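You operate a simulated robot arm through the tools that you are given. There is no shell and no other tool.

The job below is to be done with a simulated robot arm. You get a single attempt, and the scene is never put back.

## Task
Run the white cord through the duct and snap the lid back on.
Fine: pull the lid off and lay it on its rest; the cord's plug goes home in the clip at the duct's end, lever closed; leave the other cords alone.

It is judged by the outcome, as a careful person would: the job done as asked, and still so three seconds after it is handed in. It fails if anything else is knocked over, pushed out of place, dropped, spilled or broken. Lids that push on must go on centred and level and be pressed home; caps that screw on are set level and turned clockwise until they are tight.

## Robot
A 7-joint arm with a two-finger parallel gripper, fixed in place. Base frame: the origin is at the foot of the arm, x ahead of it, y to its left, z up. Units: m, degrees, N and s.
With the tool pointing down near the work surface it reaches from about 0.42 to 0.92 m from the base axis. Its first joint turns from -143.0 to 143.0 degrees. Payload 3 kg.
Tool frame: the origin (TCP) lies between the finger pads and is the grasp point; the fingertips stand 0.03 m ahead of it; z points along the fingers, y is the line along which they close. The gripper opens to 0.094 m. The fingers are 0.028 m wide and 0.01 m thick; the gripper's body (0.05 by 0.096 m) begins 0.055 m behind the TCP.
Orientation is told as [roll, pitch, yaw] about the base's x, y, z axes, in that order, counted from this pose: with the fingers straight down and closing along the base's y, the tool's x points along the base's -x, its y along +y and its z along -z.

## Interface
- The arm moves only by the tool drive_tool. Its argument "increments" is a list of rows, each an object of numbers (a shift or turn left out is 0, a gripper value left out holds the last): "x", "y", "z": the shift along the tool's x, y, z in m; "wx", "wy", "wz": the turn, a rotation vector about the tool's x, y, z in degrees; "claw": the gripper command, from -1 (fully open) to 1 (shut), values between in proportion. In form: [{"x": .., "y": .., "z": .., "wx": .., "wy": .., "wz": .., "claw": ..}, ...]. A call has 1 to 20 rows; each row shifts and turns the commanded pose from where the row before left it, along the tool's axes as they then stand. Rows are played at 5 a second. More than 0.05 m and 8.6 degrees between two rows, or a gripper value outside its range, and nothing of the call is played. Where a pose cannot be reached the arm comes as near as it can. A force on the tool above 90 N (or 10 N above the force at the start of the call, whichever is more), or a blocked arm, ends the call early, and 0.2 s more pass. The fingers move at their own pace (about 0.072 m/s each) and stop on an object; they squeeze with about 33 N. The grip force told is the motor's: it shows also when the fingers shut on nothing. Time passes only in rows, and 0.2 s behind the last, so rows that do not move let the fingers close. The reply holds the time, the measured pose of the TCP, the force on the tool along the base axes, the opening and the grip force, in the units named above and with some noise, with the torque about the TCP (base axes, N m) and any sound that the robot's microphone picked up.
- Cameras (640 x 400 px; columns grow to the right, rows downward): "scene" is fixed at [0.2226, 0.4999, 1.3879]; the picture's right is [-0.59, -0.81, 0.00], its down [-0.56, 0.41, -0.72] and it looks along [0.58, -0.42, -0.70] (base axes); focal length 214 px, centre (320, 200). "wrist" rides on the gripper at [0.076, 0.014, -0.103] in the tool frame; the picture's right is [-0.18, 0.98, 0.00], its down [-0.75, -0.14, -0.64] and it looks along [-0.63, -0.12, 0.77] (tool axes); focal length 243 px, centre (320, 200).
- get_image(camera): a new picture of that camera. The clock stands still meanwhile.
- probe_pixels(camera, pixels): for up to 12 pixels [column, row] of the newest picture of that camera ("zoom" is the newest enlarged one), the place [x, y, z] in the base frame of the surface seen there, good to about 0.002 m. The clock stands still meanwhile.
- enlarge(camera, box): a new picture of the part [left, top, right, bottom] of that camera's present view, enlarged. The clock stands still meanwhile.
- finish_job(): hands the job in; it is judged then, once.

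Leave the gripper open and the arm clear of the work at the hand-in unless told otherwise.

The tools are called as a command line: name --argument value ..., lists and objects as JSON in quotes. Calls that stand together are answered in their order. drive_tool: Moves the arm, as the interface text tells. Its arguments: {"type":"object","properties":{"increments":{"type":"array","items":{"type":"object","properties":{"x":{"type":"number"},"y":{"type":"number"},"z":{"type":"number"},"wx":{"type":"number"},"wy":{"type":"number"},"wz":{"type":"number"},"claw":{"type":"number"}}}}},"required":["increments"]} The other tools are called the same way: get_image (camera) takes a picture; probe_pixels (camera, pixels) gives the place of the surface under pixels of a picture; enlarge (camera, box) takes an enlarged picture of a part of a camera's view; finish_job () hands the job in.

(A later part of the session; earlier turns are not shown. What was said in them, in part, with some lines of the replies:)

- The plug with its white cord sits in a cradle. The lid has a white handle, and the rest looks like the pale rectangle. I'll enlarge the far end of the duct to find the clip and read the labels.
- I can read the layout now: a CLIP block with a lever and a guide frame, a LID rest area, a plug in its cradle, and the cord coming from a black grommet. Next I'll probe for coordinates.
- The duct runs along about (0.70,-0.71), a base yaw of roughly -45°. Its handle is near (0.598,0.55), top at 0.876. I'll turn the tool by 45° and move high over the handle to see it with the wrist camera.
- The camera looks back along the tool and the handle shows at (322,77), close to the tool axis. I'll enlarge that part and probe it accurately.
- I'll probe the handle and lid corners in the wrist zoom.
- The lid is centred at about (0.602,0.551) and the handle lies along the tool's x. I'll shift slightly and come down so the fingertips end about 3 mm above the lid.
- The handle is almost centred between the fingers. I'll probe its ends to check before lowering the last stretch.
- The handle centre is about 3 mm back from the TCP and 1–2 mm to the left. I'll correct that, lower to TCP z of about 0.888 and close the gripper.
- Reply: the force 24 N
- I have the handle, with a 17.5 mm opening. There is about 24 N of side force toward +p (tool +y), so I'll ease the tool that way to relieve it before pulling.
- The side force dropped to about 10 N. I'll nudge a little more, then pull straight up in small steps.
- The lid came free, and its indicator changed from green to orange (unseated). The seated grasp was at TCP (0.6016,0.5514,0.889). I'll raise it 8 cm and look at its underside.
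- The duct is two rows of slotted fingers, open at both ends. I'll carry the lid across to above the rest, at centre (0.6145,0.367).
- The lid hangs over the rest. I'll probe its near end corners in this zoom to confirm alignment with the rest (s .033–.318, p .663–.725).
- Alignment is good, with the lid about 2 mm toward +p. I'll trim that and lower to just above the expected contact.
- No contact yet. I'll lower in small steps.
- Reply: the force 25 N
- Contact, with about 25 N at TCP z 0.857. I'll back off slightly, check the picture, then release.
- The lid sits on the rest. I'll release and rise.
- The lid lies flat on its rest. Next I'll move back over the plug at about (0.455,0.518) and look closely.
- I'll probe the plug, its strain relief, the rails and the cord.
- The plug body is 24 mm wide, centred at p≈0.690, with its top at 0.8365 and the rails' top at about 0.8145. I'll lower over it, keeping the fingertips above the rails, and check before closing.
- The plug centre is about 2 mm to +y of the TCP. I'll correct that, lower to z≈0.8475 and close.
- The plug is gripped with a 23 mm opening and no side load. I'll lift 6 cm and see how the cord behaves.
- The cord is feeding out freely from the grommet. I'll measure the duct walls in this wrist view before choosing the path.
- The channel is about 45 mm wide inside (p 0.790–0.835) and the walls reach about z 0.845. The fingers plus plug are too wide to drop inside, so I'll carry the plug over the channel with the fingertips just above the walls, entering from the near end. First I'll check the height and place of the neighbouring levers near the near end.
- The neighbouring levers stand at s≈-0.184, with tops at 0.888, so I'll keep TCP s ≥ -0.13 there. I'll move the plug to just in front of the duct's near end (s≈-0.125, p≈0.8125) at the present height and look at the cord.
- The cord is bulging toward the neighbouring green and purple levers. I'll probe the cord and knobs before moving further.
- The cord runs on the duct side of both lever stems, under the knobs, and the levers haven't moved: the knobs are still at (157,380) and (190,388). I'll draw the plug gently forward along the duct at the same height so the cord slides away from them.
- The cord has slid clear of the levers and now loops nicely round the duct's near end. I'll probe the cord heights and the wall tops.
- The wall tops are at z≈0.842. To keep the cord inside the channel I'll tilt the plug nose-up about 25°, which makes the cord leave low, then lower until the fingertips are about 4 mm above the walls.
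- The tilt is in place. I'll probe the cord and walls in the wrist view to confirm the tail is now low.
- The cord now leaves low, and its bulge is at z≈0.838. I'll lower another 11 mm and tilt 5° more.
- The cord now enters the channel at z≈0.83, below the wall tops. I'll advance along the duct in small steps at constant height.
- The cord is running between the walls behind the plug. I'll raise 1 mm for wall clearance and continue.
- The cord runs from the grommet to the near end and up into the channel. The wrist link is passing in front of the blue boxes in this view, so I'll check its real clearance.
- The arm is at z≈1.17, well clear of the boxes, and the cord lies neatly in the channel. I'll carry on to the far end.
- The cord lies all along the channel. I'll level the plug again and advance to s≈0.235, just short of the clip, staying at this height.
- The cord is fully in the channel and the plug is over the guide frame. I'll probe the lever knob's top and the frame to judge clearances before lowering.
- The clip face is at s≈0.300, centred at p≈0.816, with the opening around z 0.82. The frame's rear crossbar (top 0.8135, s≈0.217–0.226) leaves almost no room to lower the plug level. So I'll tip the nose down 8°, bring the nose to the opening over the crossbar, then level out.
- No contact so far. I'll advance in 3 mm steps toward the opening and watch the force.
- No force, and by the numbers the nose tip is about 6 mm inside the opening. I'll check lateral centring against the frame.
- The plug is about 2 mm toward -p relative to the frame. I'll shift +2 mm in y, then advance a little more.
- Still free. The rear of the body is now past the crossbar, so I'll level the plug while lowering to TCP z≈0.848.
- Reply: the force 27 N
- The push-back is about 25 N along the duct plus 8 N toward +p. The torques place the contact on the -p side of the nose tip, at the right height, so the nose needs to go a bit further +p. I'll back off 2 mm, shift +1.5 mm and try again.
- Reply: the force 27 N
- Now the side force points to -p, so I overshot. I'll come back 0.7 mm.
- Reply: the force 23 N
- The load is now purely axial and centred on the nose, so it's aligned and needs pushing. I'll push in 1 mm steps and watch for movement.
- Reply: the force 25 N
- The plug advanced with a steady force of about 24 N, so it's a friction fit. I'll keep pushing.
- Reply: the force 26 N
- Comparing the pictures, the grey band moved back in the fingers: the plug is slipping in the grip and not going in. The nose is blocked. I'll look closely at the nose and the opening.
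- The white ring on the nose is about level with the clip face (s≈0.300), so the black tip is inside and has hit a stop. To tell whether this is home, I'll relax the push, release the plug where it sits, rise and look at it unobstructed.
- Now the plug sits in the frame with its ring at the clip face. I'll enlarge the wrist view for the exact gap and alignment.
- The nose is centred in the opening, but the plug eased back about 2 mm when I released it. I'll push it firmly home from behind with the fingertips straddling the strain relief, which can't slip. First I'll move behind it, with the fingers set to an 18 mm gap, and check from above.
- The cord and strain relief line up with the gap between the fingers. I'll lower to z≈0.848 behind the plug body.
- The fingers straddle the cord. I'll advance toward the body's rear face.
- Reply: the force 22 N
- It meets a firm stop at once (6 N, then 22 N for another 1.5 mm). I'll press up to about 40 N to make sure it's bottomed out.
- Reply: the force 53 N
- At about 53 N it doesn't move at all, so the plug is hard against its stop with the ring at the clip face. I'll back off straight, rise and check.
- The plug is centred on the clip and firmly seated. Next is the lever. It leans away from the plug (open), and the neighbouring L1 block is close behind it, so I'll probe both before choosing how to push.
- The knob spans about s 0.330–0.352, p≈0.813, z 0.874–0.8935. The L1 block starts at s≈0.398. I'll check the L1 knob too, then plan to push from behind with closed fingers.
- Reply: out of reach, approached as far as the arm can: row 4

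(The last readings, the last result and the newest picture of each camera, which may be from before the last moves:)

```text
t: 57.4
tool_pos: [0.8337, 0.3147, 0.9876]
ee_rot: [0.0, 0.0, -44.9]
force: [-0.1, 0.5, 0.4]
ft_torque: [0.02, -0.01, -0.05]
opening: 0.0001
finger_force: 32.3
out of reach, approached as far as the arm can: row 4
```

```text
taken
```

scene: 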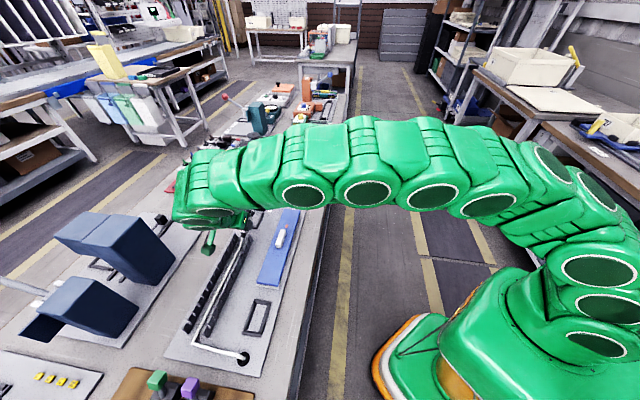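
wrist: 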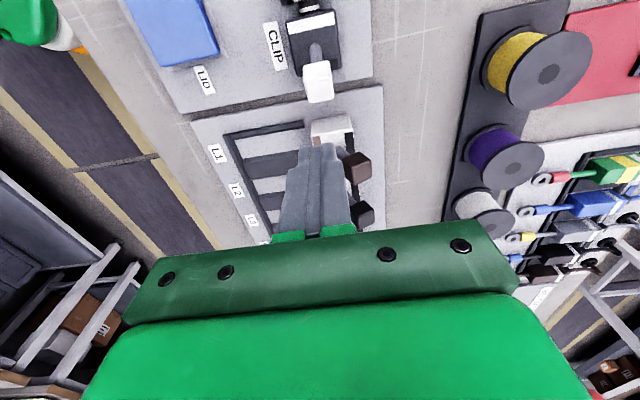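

The arm is near its reach limit here (s≈0.367). I'll probe the knob's rear edge to see whether the fingers already stand behind it.

enlarge --camera "wrist" --box '[270, 0, 370, 140]'

probe_pixels --camera "wrist" --pixels '[[316, 66], [318, 80], [320, 92], [320, 97], [322, 101], [306, 85], [330, 80], [315, 48], [314, 55], [333, 125]]'

```text
2.86 times, centred on (320, 70) of wrist
```

zoom: 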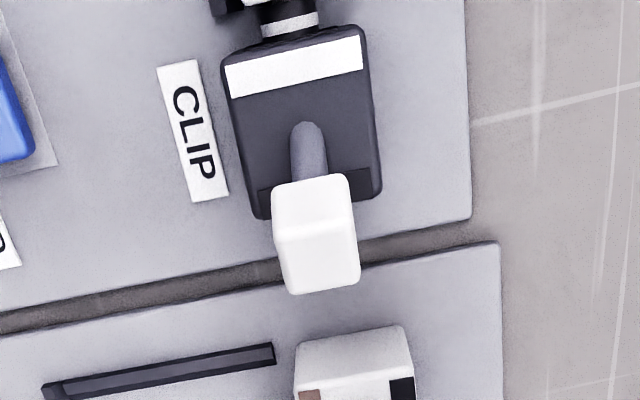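

```text
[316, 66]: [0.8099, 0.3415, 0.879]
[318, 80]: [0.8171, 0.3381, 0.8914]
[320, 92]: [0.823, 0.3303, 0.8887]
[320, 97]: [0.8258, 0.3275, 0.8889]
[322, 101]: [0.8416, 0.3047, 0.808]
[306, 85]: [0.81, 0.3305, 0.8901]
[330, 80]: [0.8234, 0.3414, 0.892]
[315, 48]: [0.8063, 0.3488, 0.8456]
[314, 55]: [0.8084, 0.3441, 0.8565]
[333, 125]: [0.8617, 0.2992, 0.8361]
```

The knob's rear edge is at s≈0.353, too close for a straight descent at this reach. I'll tilt the tool 20° so the fingertips swing forward behind the knob, pull back 8 mm, and re-check the pose.

drive_tool --increments '[{"x": 0.008}, {"wy": -6.7}, {"wy": -6.7}, {"wy": -6.6}, {}, {}]'

get_image --camera "wrist"

```text
t: 58.8
tool_pos: [0.8281, 0.3201, 0.9868]
ee_rot: [0.0, -20.0, -44.9]
force: [-0.6, 0.0, 0.2]
ft_torque: [0.05, 0.03, 0.02]
opening: 0.0
finger_force: 32.9
```

```text
taken
```

wrist: 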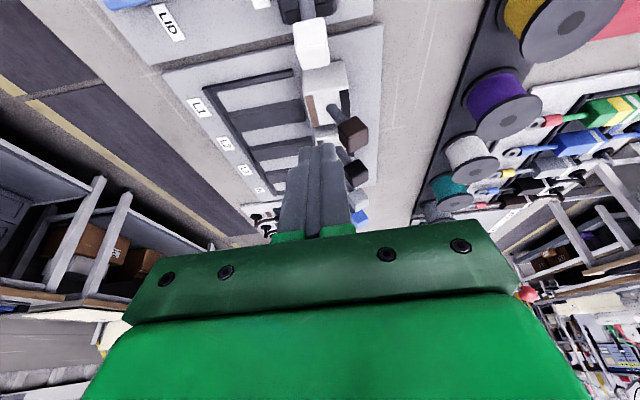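

The pose is reachable. I'll now go down behind the knob: to s≈0.368, p≈0.815, TCP z≈0.905.

drive_tool --increments '[{"x": -0.0085, "y": 0.003, "z": 0.0031}, {"x": 0.007, "z": 0.0193}, {"x": 0.007, "z": 0.0193}, {"x": 0.007, "z": 0.0193}, {"x": 0.0035, "z": 0.0096}, {}]'

enlarge --camera "scene" --box '[230, 150, 310, 230]'

enlarge --camera "wrist" --box '[260, 0, 380, 200]'

```text
t: 60.2
tool_pos: [0.8353, 0.3151, 0.9151]
ee_rot: [0.0, -20.0, -44.9]
force: [0.4, 0.1, -0.5]
ft_torque: [0.01, -0.02, -0.01]
opening: 0.0001
finger_force: 33.1
```

```text
5.00 times, centred on (270, 190) of scene
```

zoom: 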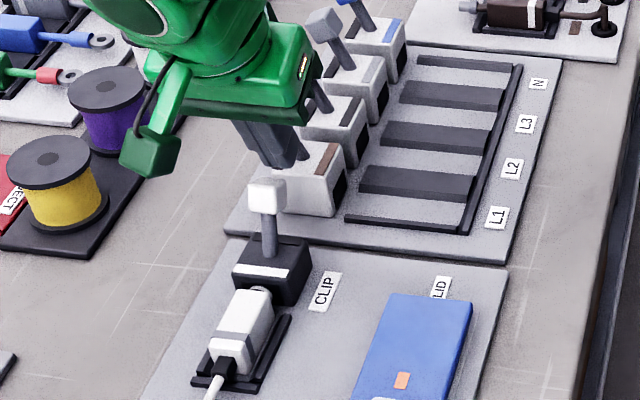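

```text
2.00 times, centred on (320, 100) of wrist
```

zoom: 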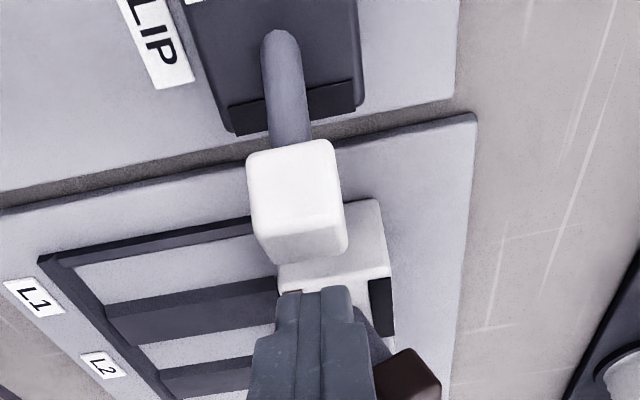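

The fingers stand behind the knob, clear of L1's lever. I'll lower 9 mm and begin pushing toward the plug in small steps.

drive_tool --increments '[{"x": 0.0031, "z": 0.0085}, {"x": 0.0038, "z": -0.0014}, {"x": 0.0038, "z": -0.0014}, {"x": 0.0038, "z": -0.0014}, {}]'

drive_tool --increments '[{"x": 0.0038, "z": -0.0014}, {"x": 0.0038, "z": -0.0014}, {"x": 0.0038, "z": -0.0014}, {}]'

enlarge --camera "scene" --box '[230, 150, 310, 230]'

```text
t: 61.4
tool_pos: [0.8274, 0.3243, 0.9073]
ee_rot: [0.0, -20.0, -44.8]
force: [0.4, -0.5, 0.7]
ft_torque: [0.03, 0.03, -0.03]
opening: 0.0001
finger_force: 33.0
```

```text
t: 62.4
tool_pos: [0.819, 0.3332, 0.9057]
ee_rot: [0.0, -20.0, -44.8]
force: [-0.4, 0.1, 0.5]
ft_torque: [-0.01, 0.0, -0.02]
opening: 0.0
finger_force: 33.0
```

```text
5.00 times, centred on (270, 190) of scene
```

zoom: 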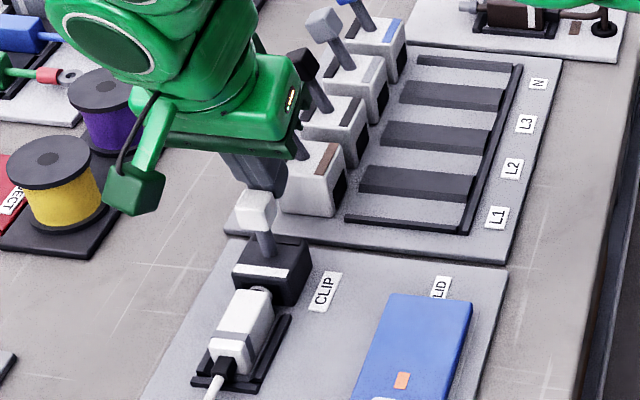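

The lever is moving with almost no resistance. I'll continue.

drive_tool --increments '[{"x": 0.0038, "z": -0.0014}, {"x": 0.0038, "z": -0.0014}, {"x": 0.0038, "z": -0.0014}, {"x": 0.0038, "z": -0.0014}, {}]'

drive_tool --increments '[{"x": 0.0038, "z": -0.0014}, {"x": 0.0038, "z": -0.0014}, {"x": 0.0038, "z": -0.0014}, {}]'

enlarge --camera "scene" --box '[230, 150, 310, 230]'

enlarge --camera "wrist" --box '[260, 0, 380, 200]'

```text
t: 63.6
tool_pos: [0.8066, 0.3442, 0.9068]
ee_rot: [-0.1, -20.0, -44.8]
force: [-0.5, 0.5, 0.0]
ft_torque: [0.01, -0.05, -0.02]
opening: 0.0001
finger_force: 32.6
```

```text
t: 64.6
tool_pos: [0.8007, 0.3482, 0.9085]
ee_rot: [0.0, -20.3, -45.2]
force: [52.2, -43.1, 8.2]
ft_torque: [-1.29, -1.83, 0.09]
opening: 0.0
finger_force: 33.5
```

```text
5.00 times, centred on (270, 190) of scene
```

zoom: 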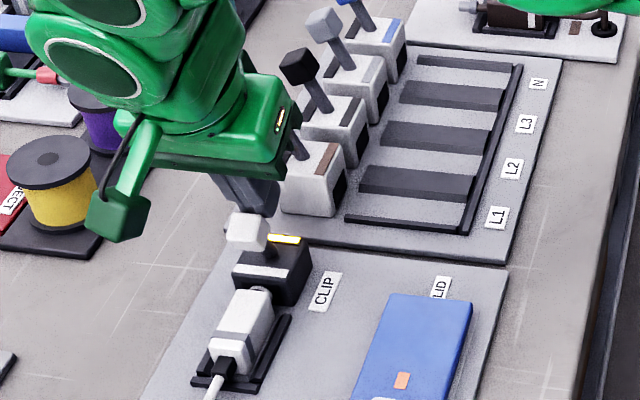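

```text
2.00 times, centred on (320, 100) of wrist
```

zoom: 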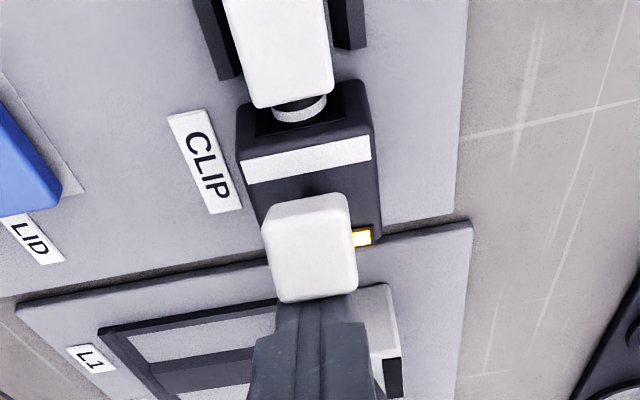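

The lever reached its stop, and a status band on the clip's rear has lit up. I'll back off the tool and look closely at it.

drive_tool --increments '[{"x": -0.0047, "z": 0.0017}, {"x": -0.0047, "z": 0.0017}, {"x": -0.0047, "z": 0.0017}, {}]'

enlarge --camera "wrist" --box '[280, 10, 370, 140]'

enlarge --camera "scene" --box '[250, 185, 290, 225]'

```text
t: 65.6
tool_pos: [0.8077, 0.3441, 0.9061]
ee_rot: [0.1, -19.9, -44.8]
force: [-0.5, -1.3, -0.1]
ft_torque: [0.02, 0.01, 0.0]
opening: 0.0
finger_force: 33.3
```

```text
3.08 times, centred on (325, 75) of wrist
```

zoom: 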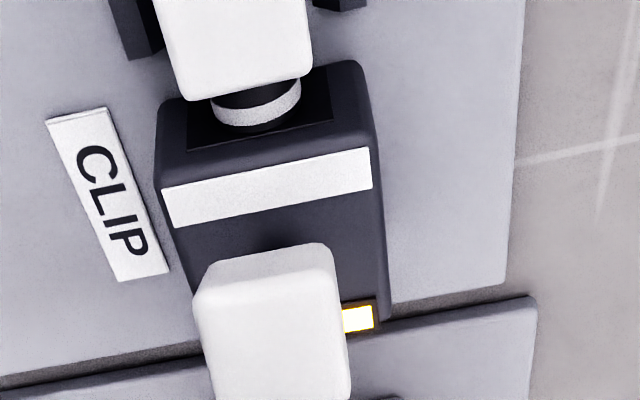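

```text
10.00 times, centred on (270, 205) of scene
```

zoom: 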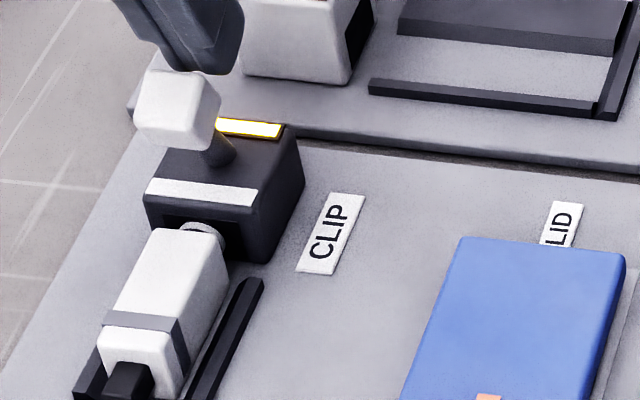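

The lever is past its stop, stays there, and the clip's lamp is lit. I'll retreat up, level the tool, and then check the lever and plug positions.

drive_tool --increments '[{"x": -0.0085, "z": -0.0235}, {"x": -0.0085, "z": -0.0235}, {"x": -0.0085, "z": -0.0235}, {"x": 0.03, "z": -0.005, "wy": 6.7}, {"x": 0.03, "wy": 6.7}, {"x": 0.03, "wy": 6.6}, {}]'

get_image --camera "wrist"

enlarge --camera "scene" --box '[245, 180, 295, 230]'

probe_pixels --camera "zoom" --pixels '[[205, 120], [190, 115], [225, 115], [215, 150], [240, 165], [270, 142], [195, 140], [235, 120]]'

```text
t: 67.2
tool_pos: [0.746, 0.4079, 0.9661]
ee_rot: [0.1, 0.1, -44.9]
force: [-1.1, 0.3, 0.4]
ft_torque: [0.0, 0.0, -0.01]
opening: 0.0003
finger_force: 33.4
```

```text
taken
```

wrist: 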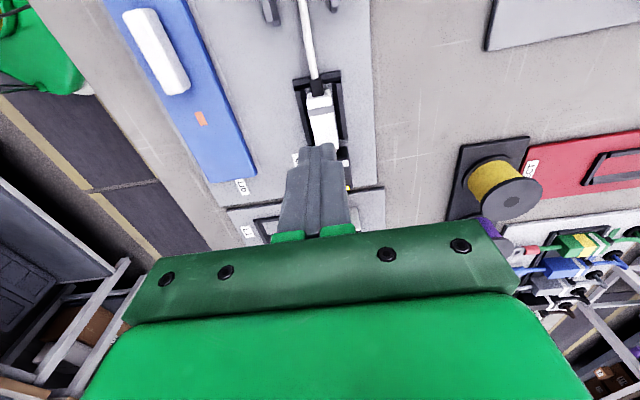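

```text
8.00 times, centred on (270, 205) of scene
```

zoom: 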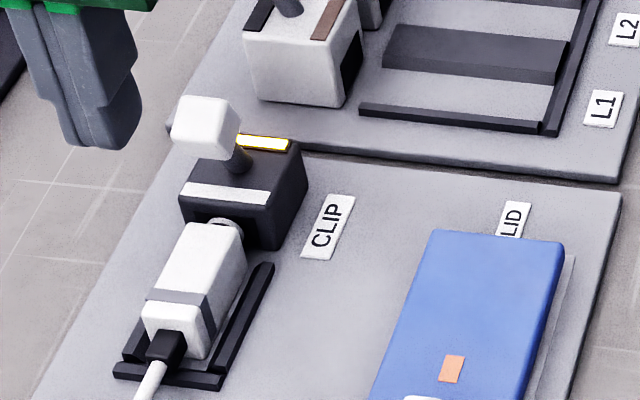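

```text
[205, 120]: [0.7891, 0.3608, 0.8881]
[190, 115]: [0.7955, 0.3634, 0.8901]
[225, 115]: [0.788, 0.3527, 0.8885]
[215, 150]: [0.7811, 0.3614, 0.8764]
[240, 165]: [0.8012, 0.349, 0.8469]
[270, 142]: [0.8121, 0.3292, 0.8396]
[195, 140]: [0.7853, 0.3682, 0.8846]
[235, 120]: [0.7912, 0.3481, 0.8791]
```

The knob now leans toward the plug (s≈0.303) and the lamp stays lit. As a careful check I'll take the plug lightly and give it a small tug to confirm it's held.

drive_tool --increments '[{"x": -0.016, "y": -0.001, "claw": 0}, {"z": 0.03}, {"z": 0.03}, {"z": 0.03}, {"z": 0.018}, {}]'

enlarge --camera "wrist" --box '[240, 60, 400, 240]'

```text
t: 68.6
tool_pos: [0.7557, 0.3923, 0.857]
ee_rot: [0.0, 0.0, -44.9]
force: [0.3, -0.6, 0.2]
ft_torque: [0.01, 0.02, 0.0]
opening: 0.0473
finger_force: 0.1
```

```text
2.22 times, centred on (320, 150) of wrist
```

zoom: 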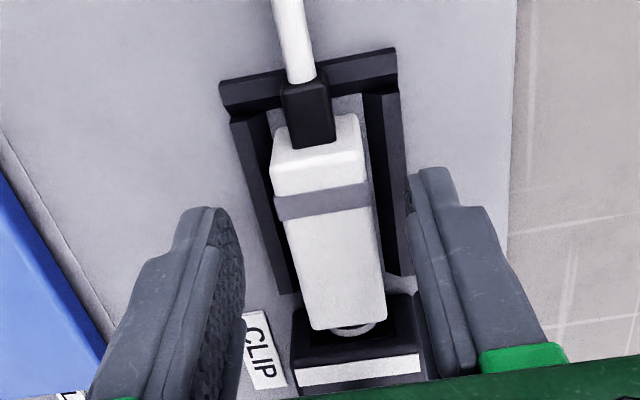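

The plug is about 1.5 mm to +y of centre. I'll correct, lower 8 mm and close gently.

drive_tool --increments '[{"y": 0.0015, "z": 0.008}, {"claw": 0.3}, {"claw": 0.6}, {}, {}]'

```text
t: 69.8
tool_pos: [0.7561, 0.395, 0.8502]
ee_rot: [0.0, -0.1, -44.8]
force: [7.3, 7.7, -0.3]
ft_torque: [0.21, -0.2, 0.07]
opening: 0.0251
finger_force: 5.8
```

The plug is held stiffly sideways (10 N for under 1 mm). I'll ease the tool over and then tug back 1 mm.

drive_tool --increments '[{"y": 0.0009}, {"claw": 1}, {}, {}]'

drive_tool --increments '[{"x": 0.0008}, {}]'

```text
t: 70.8
tool_pos: [0.7564, 0.3933, 0.8501]
ee_rot: [-0.1, 0.1, -44.9]
force: [-1.6, 8.5, -1.9]
ft_torque: [0.35, 0.02, 0.14]
opening: 0.023
finger_force: 33.1
```

```text
t: 71.4
tool_pos: [0.7585, 0.3961, 0.8504]
ee_rot: [-0.2, 0.1, -45.0]
force: [1.7, -0.4, -4.2]
ft_torque: [0.05, -0.09, 0.01]
opening: 0.0232
finger_force: 32.9
```

drive_tool --increments '[{"x": 0.0009}, {}]'

```text
t: 72.0
tool_pos: [0.7579, 0.395, 0.8499]
ee_rot: [-0.1, 0.0, -45.1]
force: [0.0, -15.9, -1.2]
ft_torque: [-0.59, -0.08, -0.02]
opening: 0.023
finger_force: 33.1
```

The plug resists with about 11 N and doesn't budge: it's latched. I'll ease the tension, release and rise.

drive_tool --increments '[{"x": -0.001}, {"claw": 0.5}, {"claw": 0}, {}, {"z": -0.03}, {"z": -0.04}, {"z": -0.04}, {}]'

enlarge --camera "scene" --box '[245, 180, 295, 230]'

enlarge --camera "scene" --box '[160, 200, 300, 380]'

get_image --camera "wrist"

```text
t: 73.8
tool_pos: [0.759, 0.3947, 0.9599]
ee_rot: [0.0, 0.0, -45.0]
force: [0.6, -0.3, -0.5]
ft_torque: [-0.01, -0.03, -0.02]
opening: 0.0469
finger_force: 0.2
```

```text
8.00 times, centred on (270, 205) of scene
```

zoom: 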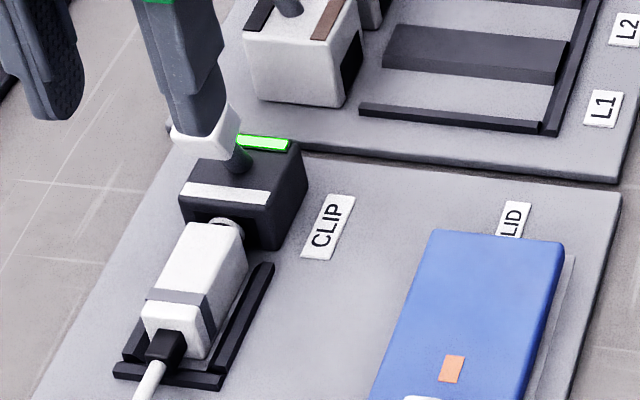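

```text
2.22 times, centred on (230, 290) of scene
```

zoom: 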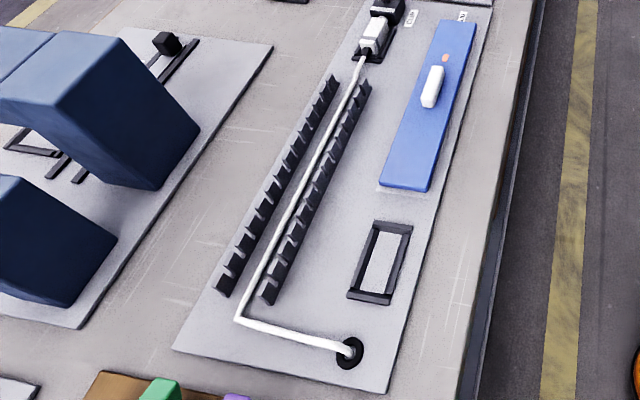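

```text
taken
```

wrist: 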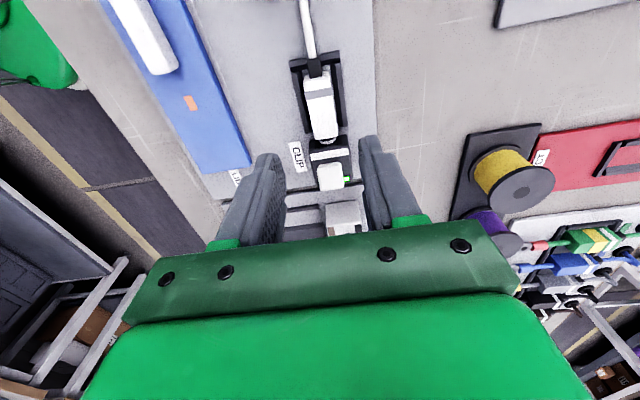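

The clip lamp has turned green: latched and pull-tested. The cord lies along the whole channel. I'll check the cord's height against the wall tops before fetching the lid.

enlarge --camera "scene" --box '[200, 210, 270, 360]'

probe_pixels --camera "zoom" --pixels '[[388, 55], [360, 110], [335, 155], [310, 200], [285, 250], [268, 290], [250, 325], [375, 85], [340, 60], [390, 80], [250, 255], [290, 280]]'

```text
2.67 times, centred on (235, 285) of scene
```

zoom: 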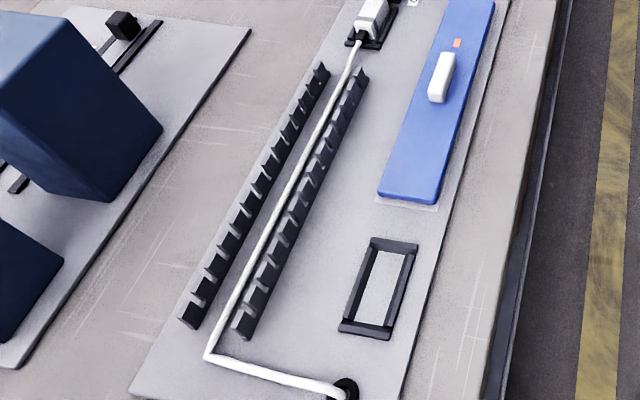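

```text
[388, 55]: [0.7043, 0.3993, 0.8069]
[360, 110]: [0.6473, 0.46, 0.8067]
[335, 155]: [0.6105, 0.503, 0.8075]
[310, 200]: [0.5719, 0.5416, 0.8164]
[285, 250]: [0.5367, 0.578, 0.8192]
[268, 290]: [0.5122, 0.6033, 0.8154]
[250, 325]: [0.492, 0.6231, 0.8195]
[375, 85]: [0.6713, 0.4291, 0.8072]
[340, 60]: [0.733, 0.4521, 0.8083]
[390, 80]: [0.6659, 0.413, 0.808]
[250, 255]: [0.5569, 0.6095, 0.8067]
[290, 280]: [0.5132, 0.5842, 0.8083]
```

I'll probe right on the cord this time.

probe_pixels --camera "zoom" --pixels '[[351, 62], [340, 83], [330, 105], [308, 150], [291, 185], [272, 220], [255, 254], [238, 290], [222, 320], [210, 350], [270, 372], [325, 70]]'

```text
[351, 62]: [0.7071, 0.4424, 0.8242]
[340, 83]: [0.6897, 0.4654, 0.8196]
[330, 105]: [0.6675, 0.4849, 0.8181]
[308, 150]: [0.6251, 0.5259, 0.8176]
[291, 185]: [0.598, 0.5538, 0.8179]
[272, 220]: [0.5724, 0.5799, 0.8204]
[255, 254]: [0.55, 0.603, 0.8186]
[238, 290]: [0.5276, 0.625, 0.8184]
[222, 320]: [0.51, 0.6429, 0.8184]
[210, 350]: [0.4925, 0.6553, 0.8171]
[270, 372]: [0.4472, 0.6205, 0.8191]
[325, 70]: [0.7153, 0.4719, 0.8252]
```

The cord sits at z≈0.818 along the channel centre, well below the wall tops. Now I'll move over the lid's handle at about (0.614,0.365).

drive_tool --increments '[{"x": 0.02, "y": -0.031, "claw": -0.2}, {"x": 0.02, "y": -0.031}, {"x": 0.02, "y": -0.031}, {"x": 0.022, "y": -0.0305}, {"z": 0.03}, {"z": 0.03}, {}]'

get_image --camera "wrist"

enlarge --camera "wrist" --box '[240, 60, 400, 240]'

probe_pixels --camera "zoom" --pixels '[[320, 120], [325, 160], [330, 200], [335, 240], [300, 160], [350, 160], [305, 200], [355, 200], [280, 100], [370, 100], [320, 105], [340, 270]]'

```text
t: 75.4
tool_pos: [0.6111, 0.3659, 0.8977]
ee_rot: [-0.1, 0.1, -45.0]
force: [-0.5, 0.5, -0.6]
ft_torque: [0.0, -0.03, -0.02]
opening: 0.0562
finger_force: 0.1
```

```text
taken
```

wrist: 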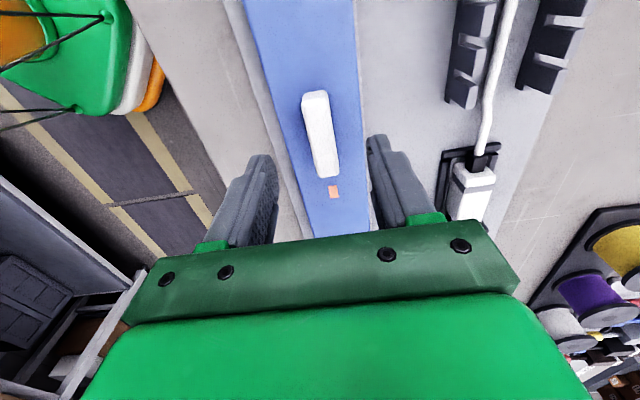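

```text
2.22 times, centred on (320, 150) of wrist
```

zoom: 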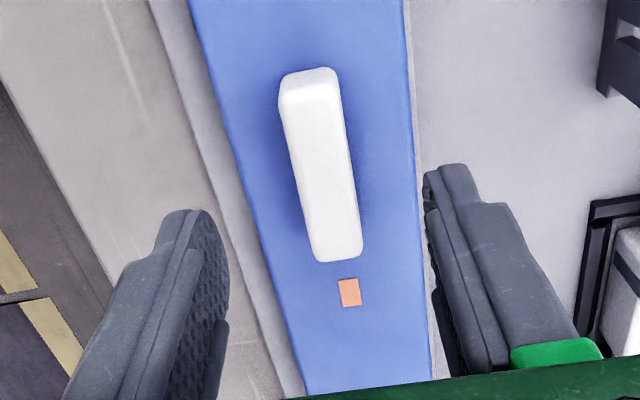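

```text
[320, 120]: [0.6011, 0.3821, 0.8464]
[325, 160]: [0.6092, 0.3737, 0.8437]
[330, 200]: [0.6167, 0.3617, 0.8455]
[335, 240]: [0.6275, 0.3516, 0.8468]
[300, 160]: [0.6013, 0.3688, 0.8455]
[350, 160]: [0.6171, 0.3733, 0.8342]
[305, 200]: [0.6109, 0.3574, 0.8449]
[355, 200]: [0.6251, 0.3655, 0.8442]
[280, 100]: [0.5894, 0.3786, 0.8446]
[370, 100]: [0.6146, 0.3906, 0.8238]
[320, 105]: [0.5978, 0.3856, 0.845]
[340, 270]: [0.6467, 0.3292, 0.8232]
```

The handle is centred about 1 mm to +y. I'll lower to z≈0.857 and close on it.

drive_tool --increments '[{"y": 0.001, "z": 0.015}, {"z": 0.015}, {"z": 0.0095}, {}, {"claw": 0.3}, {"claw": 0.6}, {"claw": 1}, {}, {}]'

get_image --camera "wrist"

```text
t: 77.4
tool_pos: [0.6128, 0.368, 0.8621]
ee_rot: [-0.1, 0.0, -45.0]
force: [-0.1, 0.3, 0.7]
ft_torque: [-0.01, -0.01, -0.01]
opening: 0.0172
finger_force: 33.0
```

```text
taken
```

wrist: 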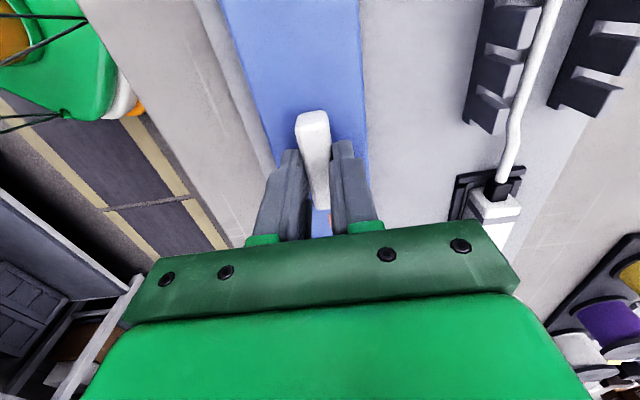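

I have the lid's handle. I'll lift it 10 cm and carry it back over the duct.

drive_tool --increments '[{"z": -0.01}, {"z": -0.02}, {"z": -0.035}, {"z": -0.035}, {"x": 0.0197, "y": 0.0174}, {"x": 0.0197, "y": 0.0174}, {"x": 0.0197, "y": 0.0174}, {"x": 0.0197, "y": 0.0174}, {"x": 0.0197, "y": 0.0174}, {"x": 0.0197, "y": 0.0174}, {"x": 0.0196, "y": 0.0175}, {}, {}]'

get_image --camera "wrist"

enlarge --camera "scene" --box '[150, 180, 310, 380]'

```text
t: 80.2
tool_pos: [0.6052, 0.5521, 0.9603]
ee_rot: [-0.1, 0.0, -44.9]
force: [0.1, 0.0, -1.7]
ft_torque: [0.01, 0.02, 0.0]
opening: 0.0172
finger_force: 32.7
```

```text
taken
```

wrist: 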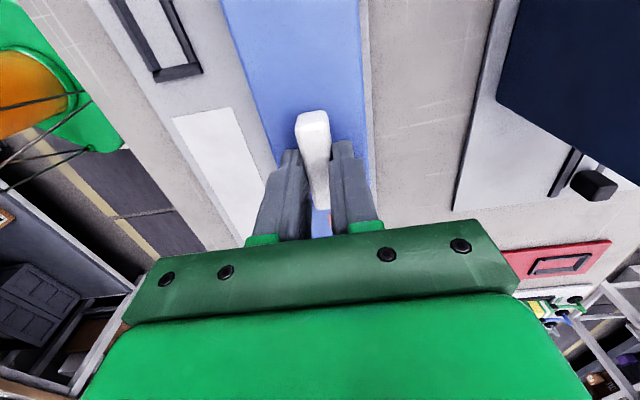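

```text
2.00 times, centred on (230, 280) of scene
```

zoom: 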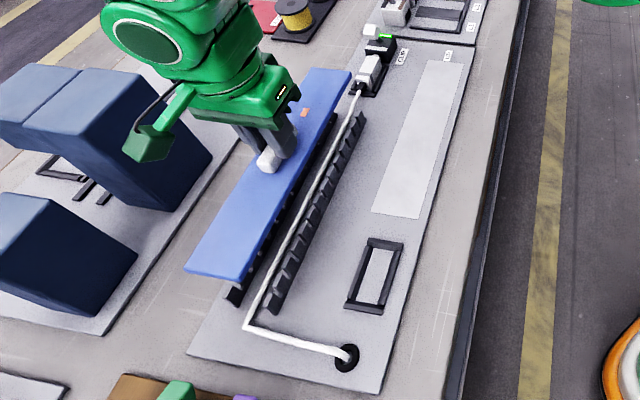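

I'll take another pose reading at rest and probe the lid's corners.

drive_tool --increments '[{}]'

drive_tool --increments '[{}]'

enlarge --camera "scene" --box '[150, 180, 310, 380]'

probe_pixels --camera "zoom" --pixels '[[186, 268], [240, 277], [350, 72], [313, 71], [240, 200], [295, 185], [220, 215], [270, 230]]'

```text
t: 80.6
tool_pos: [0.6051, 0.5521, 0.9602]
ee_rot: [0.0, 0.0, -45.1]
force: [0.4, -0.2, -0.8]
ft_torque: [0.0, -0.03, -0.02]
opening: 0.0171
finger_force: 32.5
```

```text
t: 81.0
tool_pos: [0.6054, 0.5517, 0.9604]
ee_rot: [-0.1, 0.1, -45.0]
force: [0.4, 0.8, -1.2]
ft_torque: [0.0, -0.02, 0.03]
opening: 0.017
finger_force: 33.3
```

```text
2.00 times, centred on (230, 280) of scene
```

zoom: 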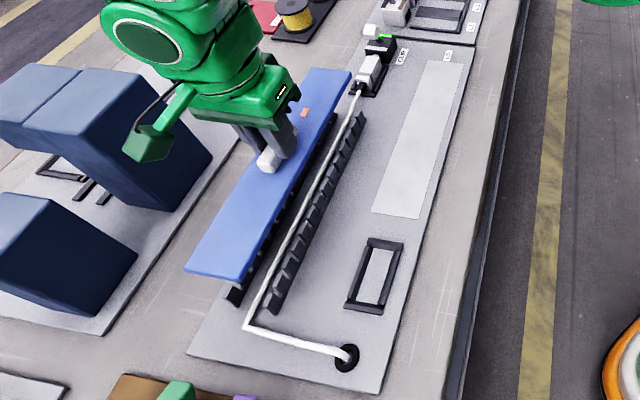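

```text
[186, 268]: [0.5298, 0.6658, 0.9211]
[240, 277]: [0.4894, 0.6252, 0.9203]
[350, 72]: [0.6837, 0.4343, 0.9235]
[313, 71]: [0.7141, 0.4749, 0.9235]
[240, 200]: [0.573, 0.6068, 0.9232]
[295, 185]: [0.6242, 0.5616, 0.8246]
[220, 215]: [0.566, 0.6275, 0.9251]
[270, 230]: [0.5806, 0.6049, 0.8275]
```

Against the original seated corners the lid is about +2.5 mm along and +2 mm across. I'll correct that and lower to about 1 cm above the walls, then check again.

drive_tool --increments '[{"x": 0.0025, "y": -0.0022}, {"z": 0.02}, {"z": 0.02}, {"z": 0.01}, {}, {}]'

drive_tool --increments '[{}]'

enlarge --camera "scene" --box '[150, 180, 310, 380]'

get_image --camera "wrist"

```text
t: 82.4
tool_pos: [0.5973, 0.5532, 0.9088]
ee_rot: [0.0, 0.0, -45.0]
force: [0.4, -0.2, -1.5]
ft_torque: [-0.02, -0.02, -0.02]
opening: 0.0174
finger_force: 33.5
```

```text
t: 82.8
tool_pos: [0.596, 0.5526, 0.9083]
ee_rot: [0.0, 0.0, -45.0]
force: [0.3, 0.2, -1.4]
ft_torque: [0.01, -0.04, 0.0]
opening: 0.0172
finger_force: 32.8
```

```text
2.00 times, centred on (230, 280) of scene
```

zoom: 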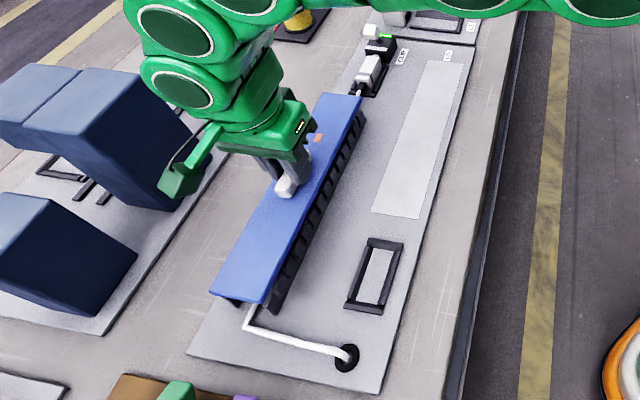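

```text
taken
```

wrist: 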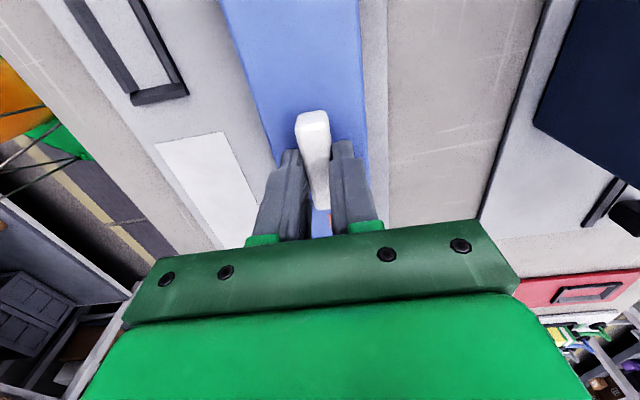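

I'll probe the lid corners and duct ends in the scene view to judge alignment directly.

enlarge --camera "scene" --box '[190, 280, 260, 350]'

probe_pixels --camera "zoom" --pixels '[[185, 230], [190, 238], [385, 275], [395, 262], [290, 262], [225, 270], [415, 305], [440, 280], [380, 295], [255, 275]]'

enlarge --camera "scene" --box '[210, 210, 280, 280]'

probe_pixels --camera "zoom" --pixels '[[470, 135], [455, 170], [340, 120], [350, 125], [465, 145], [475, 165]]'

```text
5.71 times, centred on (225, 315) of scene
```

zoom: 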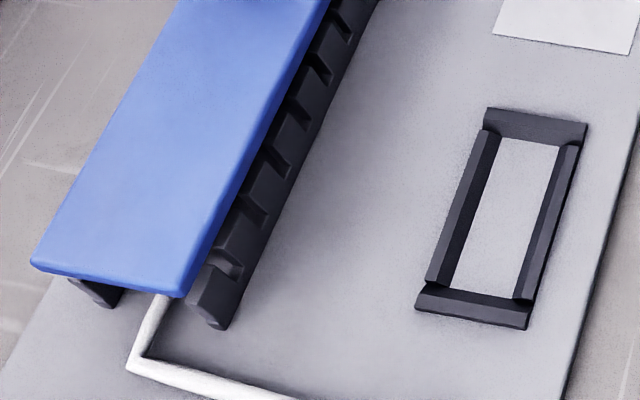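

```text
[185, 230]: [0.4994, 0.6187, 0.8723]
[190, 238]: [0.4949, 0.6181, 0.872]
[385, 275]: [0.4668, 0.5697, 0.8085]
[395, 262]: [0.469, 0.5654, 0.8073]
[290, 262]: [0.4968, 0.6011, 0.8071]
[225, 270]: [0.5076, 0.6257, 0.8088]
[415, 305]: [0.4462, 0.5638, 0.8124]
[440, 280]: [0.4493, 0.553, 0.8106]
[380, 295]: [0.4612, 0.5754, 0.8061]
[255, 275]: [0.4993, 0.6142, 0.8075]
```

```text
5.71 times, centred on (245, 245) of scene
```

zoom: 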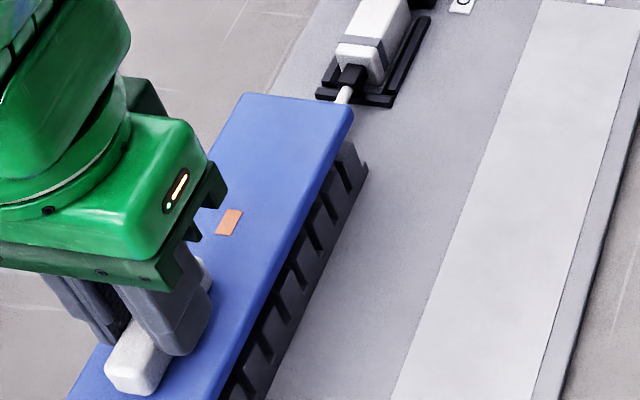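

```text
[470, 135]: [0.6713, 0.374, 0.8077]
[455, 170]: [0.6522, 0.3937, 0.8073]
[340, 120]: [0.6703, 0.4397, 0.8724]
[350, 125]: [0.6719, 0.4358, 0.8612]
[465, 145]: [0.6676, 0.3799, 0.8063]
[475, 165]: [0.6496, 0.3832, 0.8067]
```

probe_pixels --camera "zoom" --pixels '[[246, 97], [349, 107], [345, 112], [240, 105]]'

enlarge --camera "scene" --box '[190, 280, 260, 350]'

probe_pixels --camera "zoom" --pixels '[[36, 261], [178, 290], [45, 250], [185, 280], [90, 287], [108, 300], [200, 285], [215, 322]]'

```text
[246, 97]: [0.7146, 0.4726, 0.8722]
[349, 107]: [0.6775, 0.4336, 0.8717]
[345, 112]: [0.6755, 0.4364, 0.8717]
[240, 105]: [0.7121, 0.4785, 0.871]
```

```text
5.71 times, centred on (225, 315) of scene
```

zoom: 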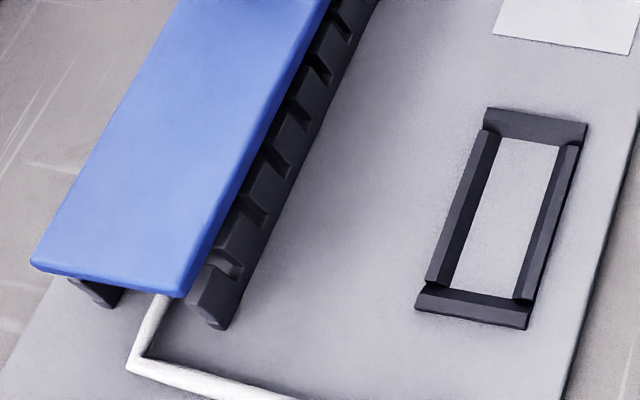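

```text
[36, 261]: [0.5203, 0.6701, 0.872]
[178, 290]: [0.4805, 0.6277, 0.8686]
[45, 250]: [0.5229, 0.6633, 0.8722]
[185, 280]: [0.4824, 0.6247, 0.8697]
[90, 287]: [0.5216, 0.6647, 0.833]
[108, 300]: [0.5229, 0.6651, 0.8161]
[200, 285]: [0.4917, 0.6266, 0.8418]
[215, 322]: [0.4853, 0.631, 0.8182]
```

The lid is about 3 mm short along and 2 mm to -p of its seated position. I'll correct and re-measure.

drive_tool --increments '[{"x": -0.003, "y": 0.0022}, {}, {}]'

drive_tool --increments '[{}]'

enlarge --camera "scene" --box '[190, 280, 260, 350]'

probe_pixels --camera "zoom" --pixels '[[41, 254], [184, 286], [46, 250], [186, 280]]'

enlarge --camera "scene" --box '[210, 210, 280, 280]'

probe_pixels --camera "zoom" --pixels '[[246, 95], [351, 104], [349, 107], [243, 100]]'

```text
t: 83.6
tool_pos: [0.6011, 0.5502, 0.9086]
ee_rot: [-0.1, -0.1, -45.0]
force: [0.0, -0.3, -1.4]
ft_torque: [-0.04, -0.01, -0.02]
opening: 0.0174
finger_force: 33.2
```

```text
t: 84.0
tool_pos: [0.6016, 0.5504, 0.9102]
ee_rot: [0.0, 0.0, -44.9]
force: [0.6, -0.3, -0.2]
ft_torque: [-0.01, -0.02, -0.05]
opening: 0.0172
finger_force: 33.2
```

```text
5.71 times, centred on (225, 315) of scene
```

zoom: 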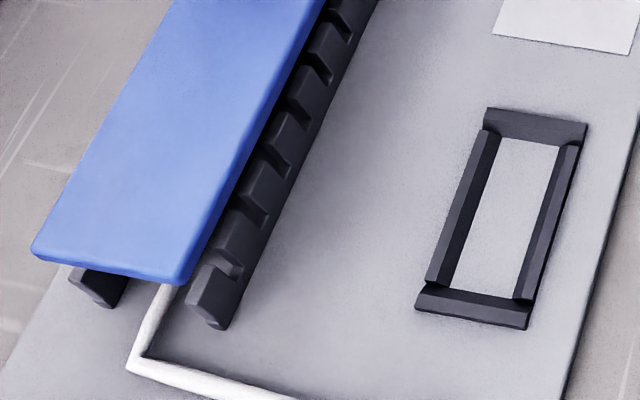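

```text
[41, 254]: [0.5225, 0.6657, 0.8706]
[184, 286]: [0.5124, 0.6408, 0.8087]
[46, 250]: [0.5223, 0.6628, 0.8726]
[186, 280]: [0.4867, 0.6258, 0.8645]
```

```text
5.71 times, centred on (245, 245) of scene
```

zoom: 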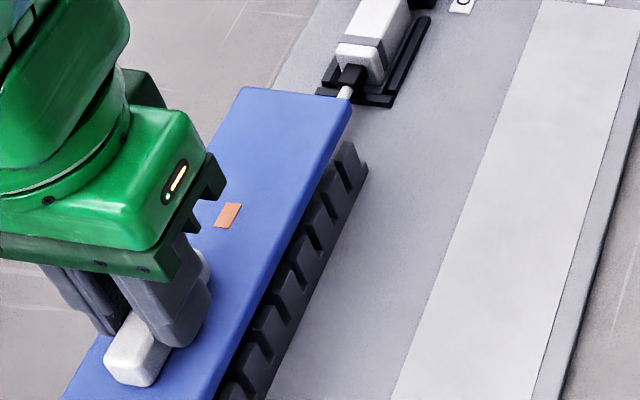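

```text
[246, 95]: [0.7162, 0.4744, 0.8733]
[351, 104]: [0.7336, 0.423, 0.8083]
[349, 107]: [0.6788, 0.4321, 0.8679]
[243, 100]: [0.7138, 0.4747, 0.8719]
```

Aligned now: lid centre s≈0.036, p≈0.814. I'll lower in small steps and watch the force.

drive_tool --increments '[{"y": 0.0007, "z": 0.003}, {"z": 0.003}, {"z": 0.002}, {}]'

drive_tool --increments '[{"z": 0.0015}, {"z": 0.0015}, {}]'

```text
t: 85.0
tool_pos: [0.6023, 0.551, 0.9009]
ee_rot: [0.0, 0.0, -44.9]
force: [0.5, -0.2, -0.6]
ft_torque: [0.0, -0.03, 0.01]
opening: 0.0174
finger_force: 33.1
```

```text
t: 85.8
tool_pos: [0.6021, 0.552, 0.8997]
ee_rot: [0.0, 0.1, -45.1]
force: [0.3, 0.6, -2.0]
ft_torque: [0.01, 0.01, 0.0]
opening: 0.0173
finger_force: 32.9
```

drive_tool --increments '[{"z": 0.0015}, {"z": 0.0015}, {}]'

drive_tool --increments '[{"z": 0.0015}, {}]'

enlarge --camera "scene" --box '[180, 210, 290, 350]'

```text
t: 86.6
tool_pos: [0.6032, 0.5512, 0.8974]
ee_rot: [0.1, 0.0, -45.1]
force: [0.1, 0.0, -0.8]
ft_torque: [-0.03, 0.02, -0.02]
opening: 0.0175
finger_force: 33.5
```

```text
t: 87.2
tool_pos: [0.6027, 0.5509, 0.8966]
ee_rot: [-0.2, 0.0, -45.1]
force: [-0.3, 0.0, -1.9]
ft_torque: [0.0, -0.02, 0.01]
opening: 0.0168
finger_force: 33.4
```

```text
2.86 times, centred on (235, 280) of scene
```

zoom: 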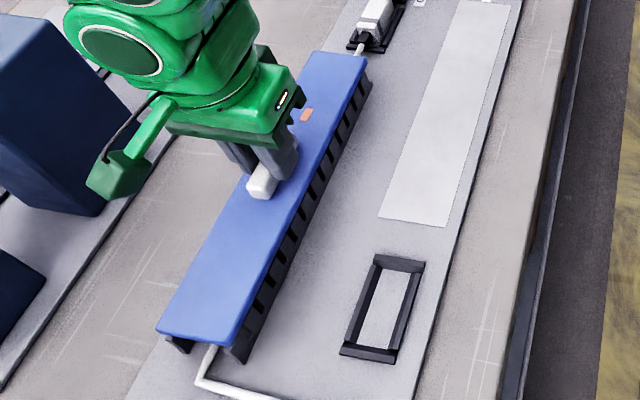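

Still free. I'll continue down in 1.5 mm steps.

drive_tool --increments '[{"z": 0.0015}, {}]'

drive_tool --increments '[{"z": 0.0015}, {}]'

drive_tool --increments '[{"z": 0.0015}, {}]'

```text
t: 87.8
tool_pos: [0.6015, 0.5516, 0.8936]
ee_rot: [-0.1, 0.0, -45.0]
force: [0.3, -0.1, -1.5]
ft_torque: [-0.02, -0.01, 0.01]
opening: 0.0174
finger_force: 32.8
```

```text
t: 88.4
tool_pos: [0.6, 0.5531, 0.8908]
ee_rot: [-0.2, 0.1, -44.9]
force: [-21.2, 4.2, -5.3]
ft_torque: [0.31, 0.69, -0.11]
opening: 0.0172
finger_force: 32.9
```

```text
t: 89.0
tool_pos: [0.6011, 0.5513, 0.8915]
ee_rot: [0.0, 0.1, -44.8]
force: [-26.1, 8.9, -1.8]
ft_torque: [0.19, 0.64, -0.07]
opening: 0.0175
finger_force: 33.2
```

A side force has appeared (about 25 N toward -s and 12 N toward -p) with little vertical load. The lid may have been drawn onto its seat. I'll check the indicator.

enlarge --camera "scene" --box '[180, 210, 290, 350]'

enlarge --camera "wrist" --box '[280, 170, 360, 240]'

```text
2.86 times, centred on (235, 280) of scene
```

zoom: 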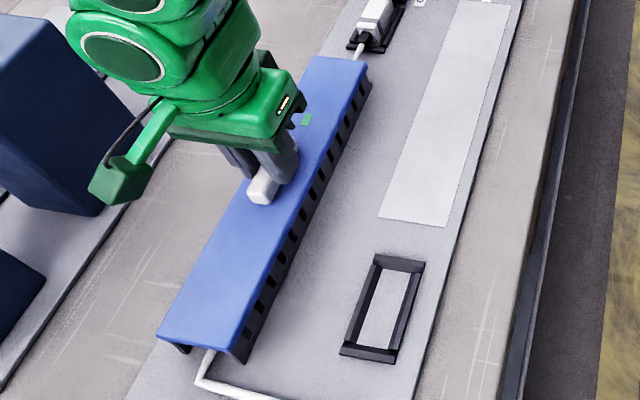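

```text
5.71 times, centred on (320, 205) of wrist
```

zoom: 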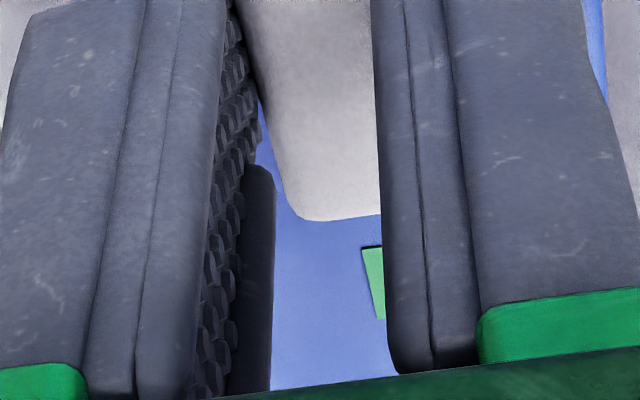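

The indicator is green, so the lid has snapped on. I'll relieve the side load and press down lightly to make sure both ends are home.

drive_tool --increments '[{"x": 0.0017, "y": -0.0009}, {}, {"z": 0.0015}, {"z": 0.0015}, {}]'

```text
t: 90.2
tool_pos: [0.6019, 0.552, 0.8877]
ee_rot: [0.1, -0.1, -45.1]
force: [3.4, 1.8, 24.4]
ft_torque: [-0.09, -0.16, 0.01]
opening: 0.0173
finger_force: 32.9
```

It's pressed home at 24 N. I'll ease off, open the fingers and rise.

drive_tool --increments '[{"z": -0.002}, {}, {"claw": 0.5}, {"claw": 0}, {}, {"z": -0.015}, {"z": -0.03}, {"z": -0.04}, {"z": -0.04}, {"z": -0.04}, {}]'

get_image --camera "scene"

get_image --camera "wrist"

```text
t: 92.6
tool_pos: [0.6006, 0.5489, 1.0532]
ee_rot: [0.0, 0.0, -44.8]
force: [0.4, 0.1, 0.1]
ft_torque: [-0.03, -0.02, 0.01]
opening: 0.0471
finger_force: 0.0
```

```text
taken
```

scene: 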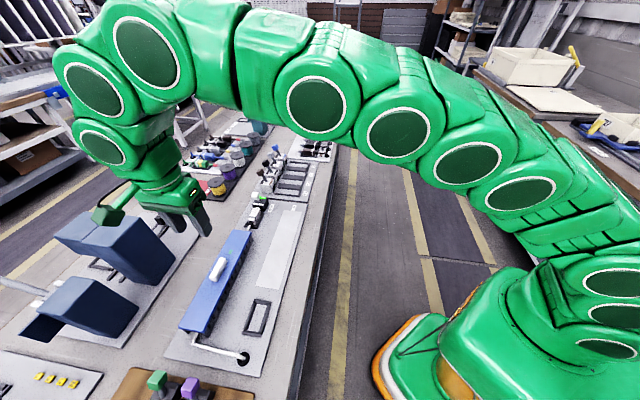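

```text
taken
```

wrist: 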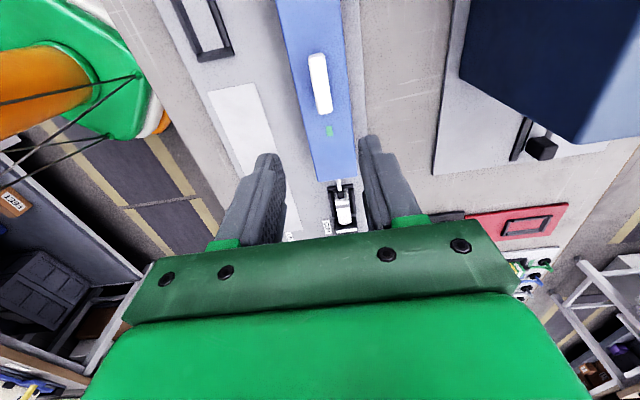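

The fingers are clear of the lid. I'll inspect the lid, its indicator, the clip lamp and the cord ends, and probe whether the lid is level.

enlarge --camera "scene" --box '[240, 185, 290, 240]'

enlarge --camera "scene" --box '[140, 290, 270, 400]'

enlarge --camera "scene" --box '[170, 190, 290, 380]'

probe_pixels --camera "zoom" --pixels '[[295, 92], [345, 98], [190, 285], [245, 292], [290, 150], [235, 215], [262, 240], [332, 110]]'

```text
7.27 times, centred on (265, 212) of scene
```

zoom: 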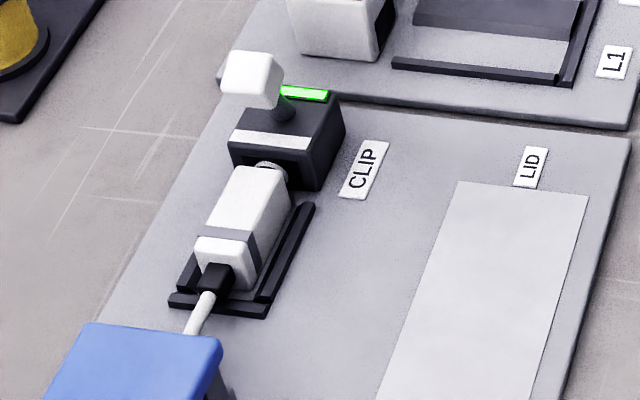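

```text
3.64 times, centred on (205, 345) of scene
```

zoom: 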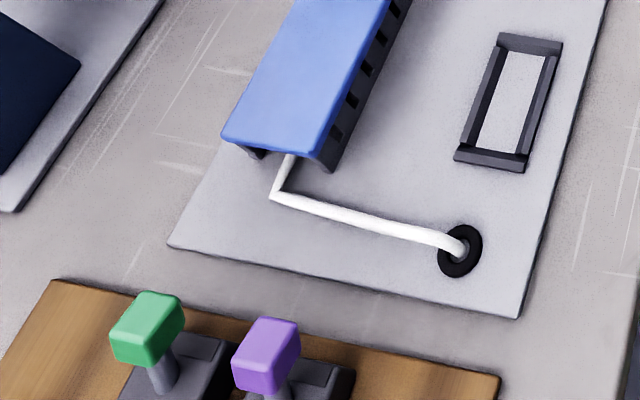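

```text
2.11 times, centred on (230, 285) of scene
```

zoom: 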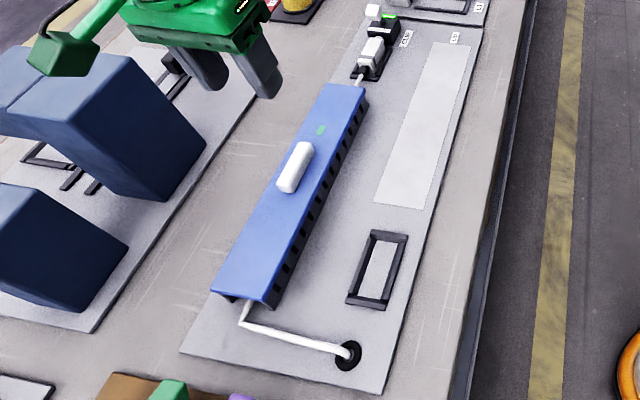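

```text
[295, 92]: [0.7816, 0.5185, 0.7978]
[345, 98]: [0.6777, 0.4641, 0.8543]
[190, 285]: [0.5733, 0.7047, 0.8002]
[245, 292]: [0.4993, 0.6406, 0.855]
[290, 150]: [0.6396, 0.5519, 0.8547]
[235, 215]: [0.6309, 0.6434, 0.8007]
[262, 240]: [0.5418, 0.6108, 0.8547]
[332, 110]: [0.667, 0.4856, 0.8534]
```

Everything checks out:
- The lid is level, at z≈0.854–0.855 from end to end, with its indicator green.
- The clip lamp is green and the lever is closed.
- The cord runs in at the near end and out to the plug at the far end.
- The neighbouring levers are unmoved.

I'll open the gripper fully and raise the arm clear.

drive_tool --increments '[{"z": -0.03, "claw": -1}, {"z": -0.03}, {}, {}, {}]'

get_image --camera "scene"

```text
t: 93.8
tool_pos: [0.5995, 0.5506, 1.1142]
ee_rot: [0.0, 0.0, -44.9]
force: [0.4, -0.1, 0.7]
ft_torque: [-0.01, 0.0, 0.02]
opening: 0.0941
finger_force: 0.0
```

```text
taken
```

scene: 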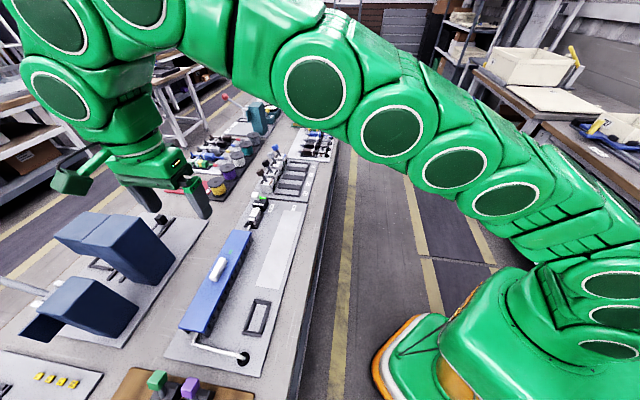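

The gripper is open and the arm is clear; the lid and clip look as they should. I'm handing the job in.

finish_job

```text
The job is handed in.
```

The white cord is run through the duct, its plug is latched in the clip with the lever closed, and the lid is snapped back on. The job is handed in; no verdict has come back.

- **Plug and lever:** The plug is pushed hard against its stop. After I closed the lever I gave the plug a small tug (about 11 N) and it held. The clip's lamp then went from yellow to green.
- **Cord:** It enters at the near end, lies along the middle of the duct well below the wall tops, and comes out to the plug at the far end.
- **Lid:** I laid it on its rest while the cord went in, then pressed it home. It is level from end to end and its indicator is green.
- **Neighbouring parts:** While I was moving the plug, the cord briefly bulged under the green and purple lever knobs near the duct's near end. I drew it back, and those levers are where they started. I didn't touch any other cords.

The gripper was open and the arm clear of the work at the hand-in.
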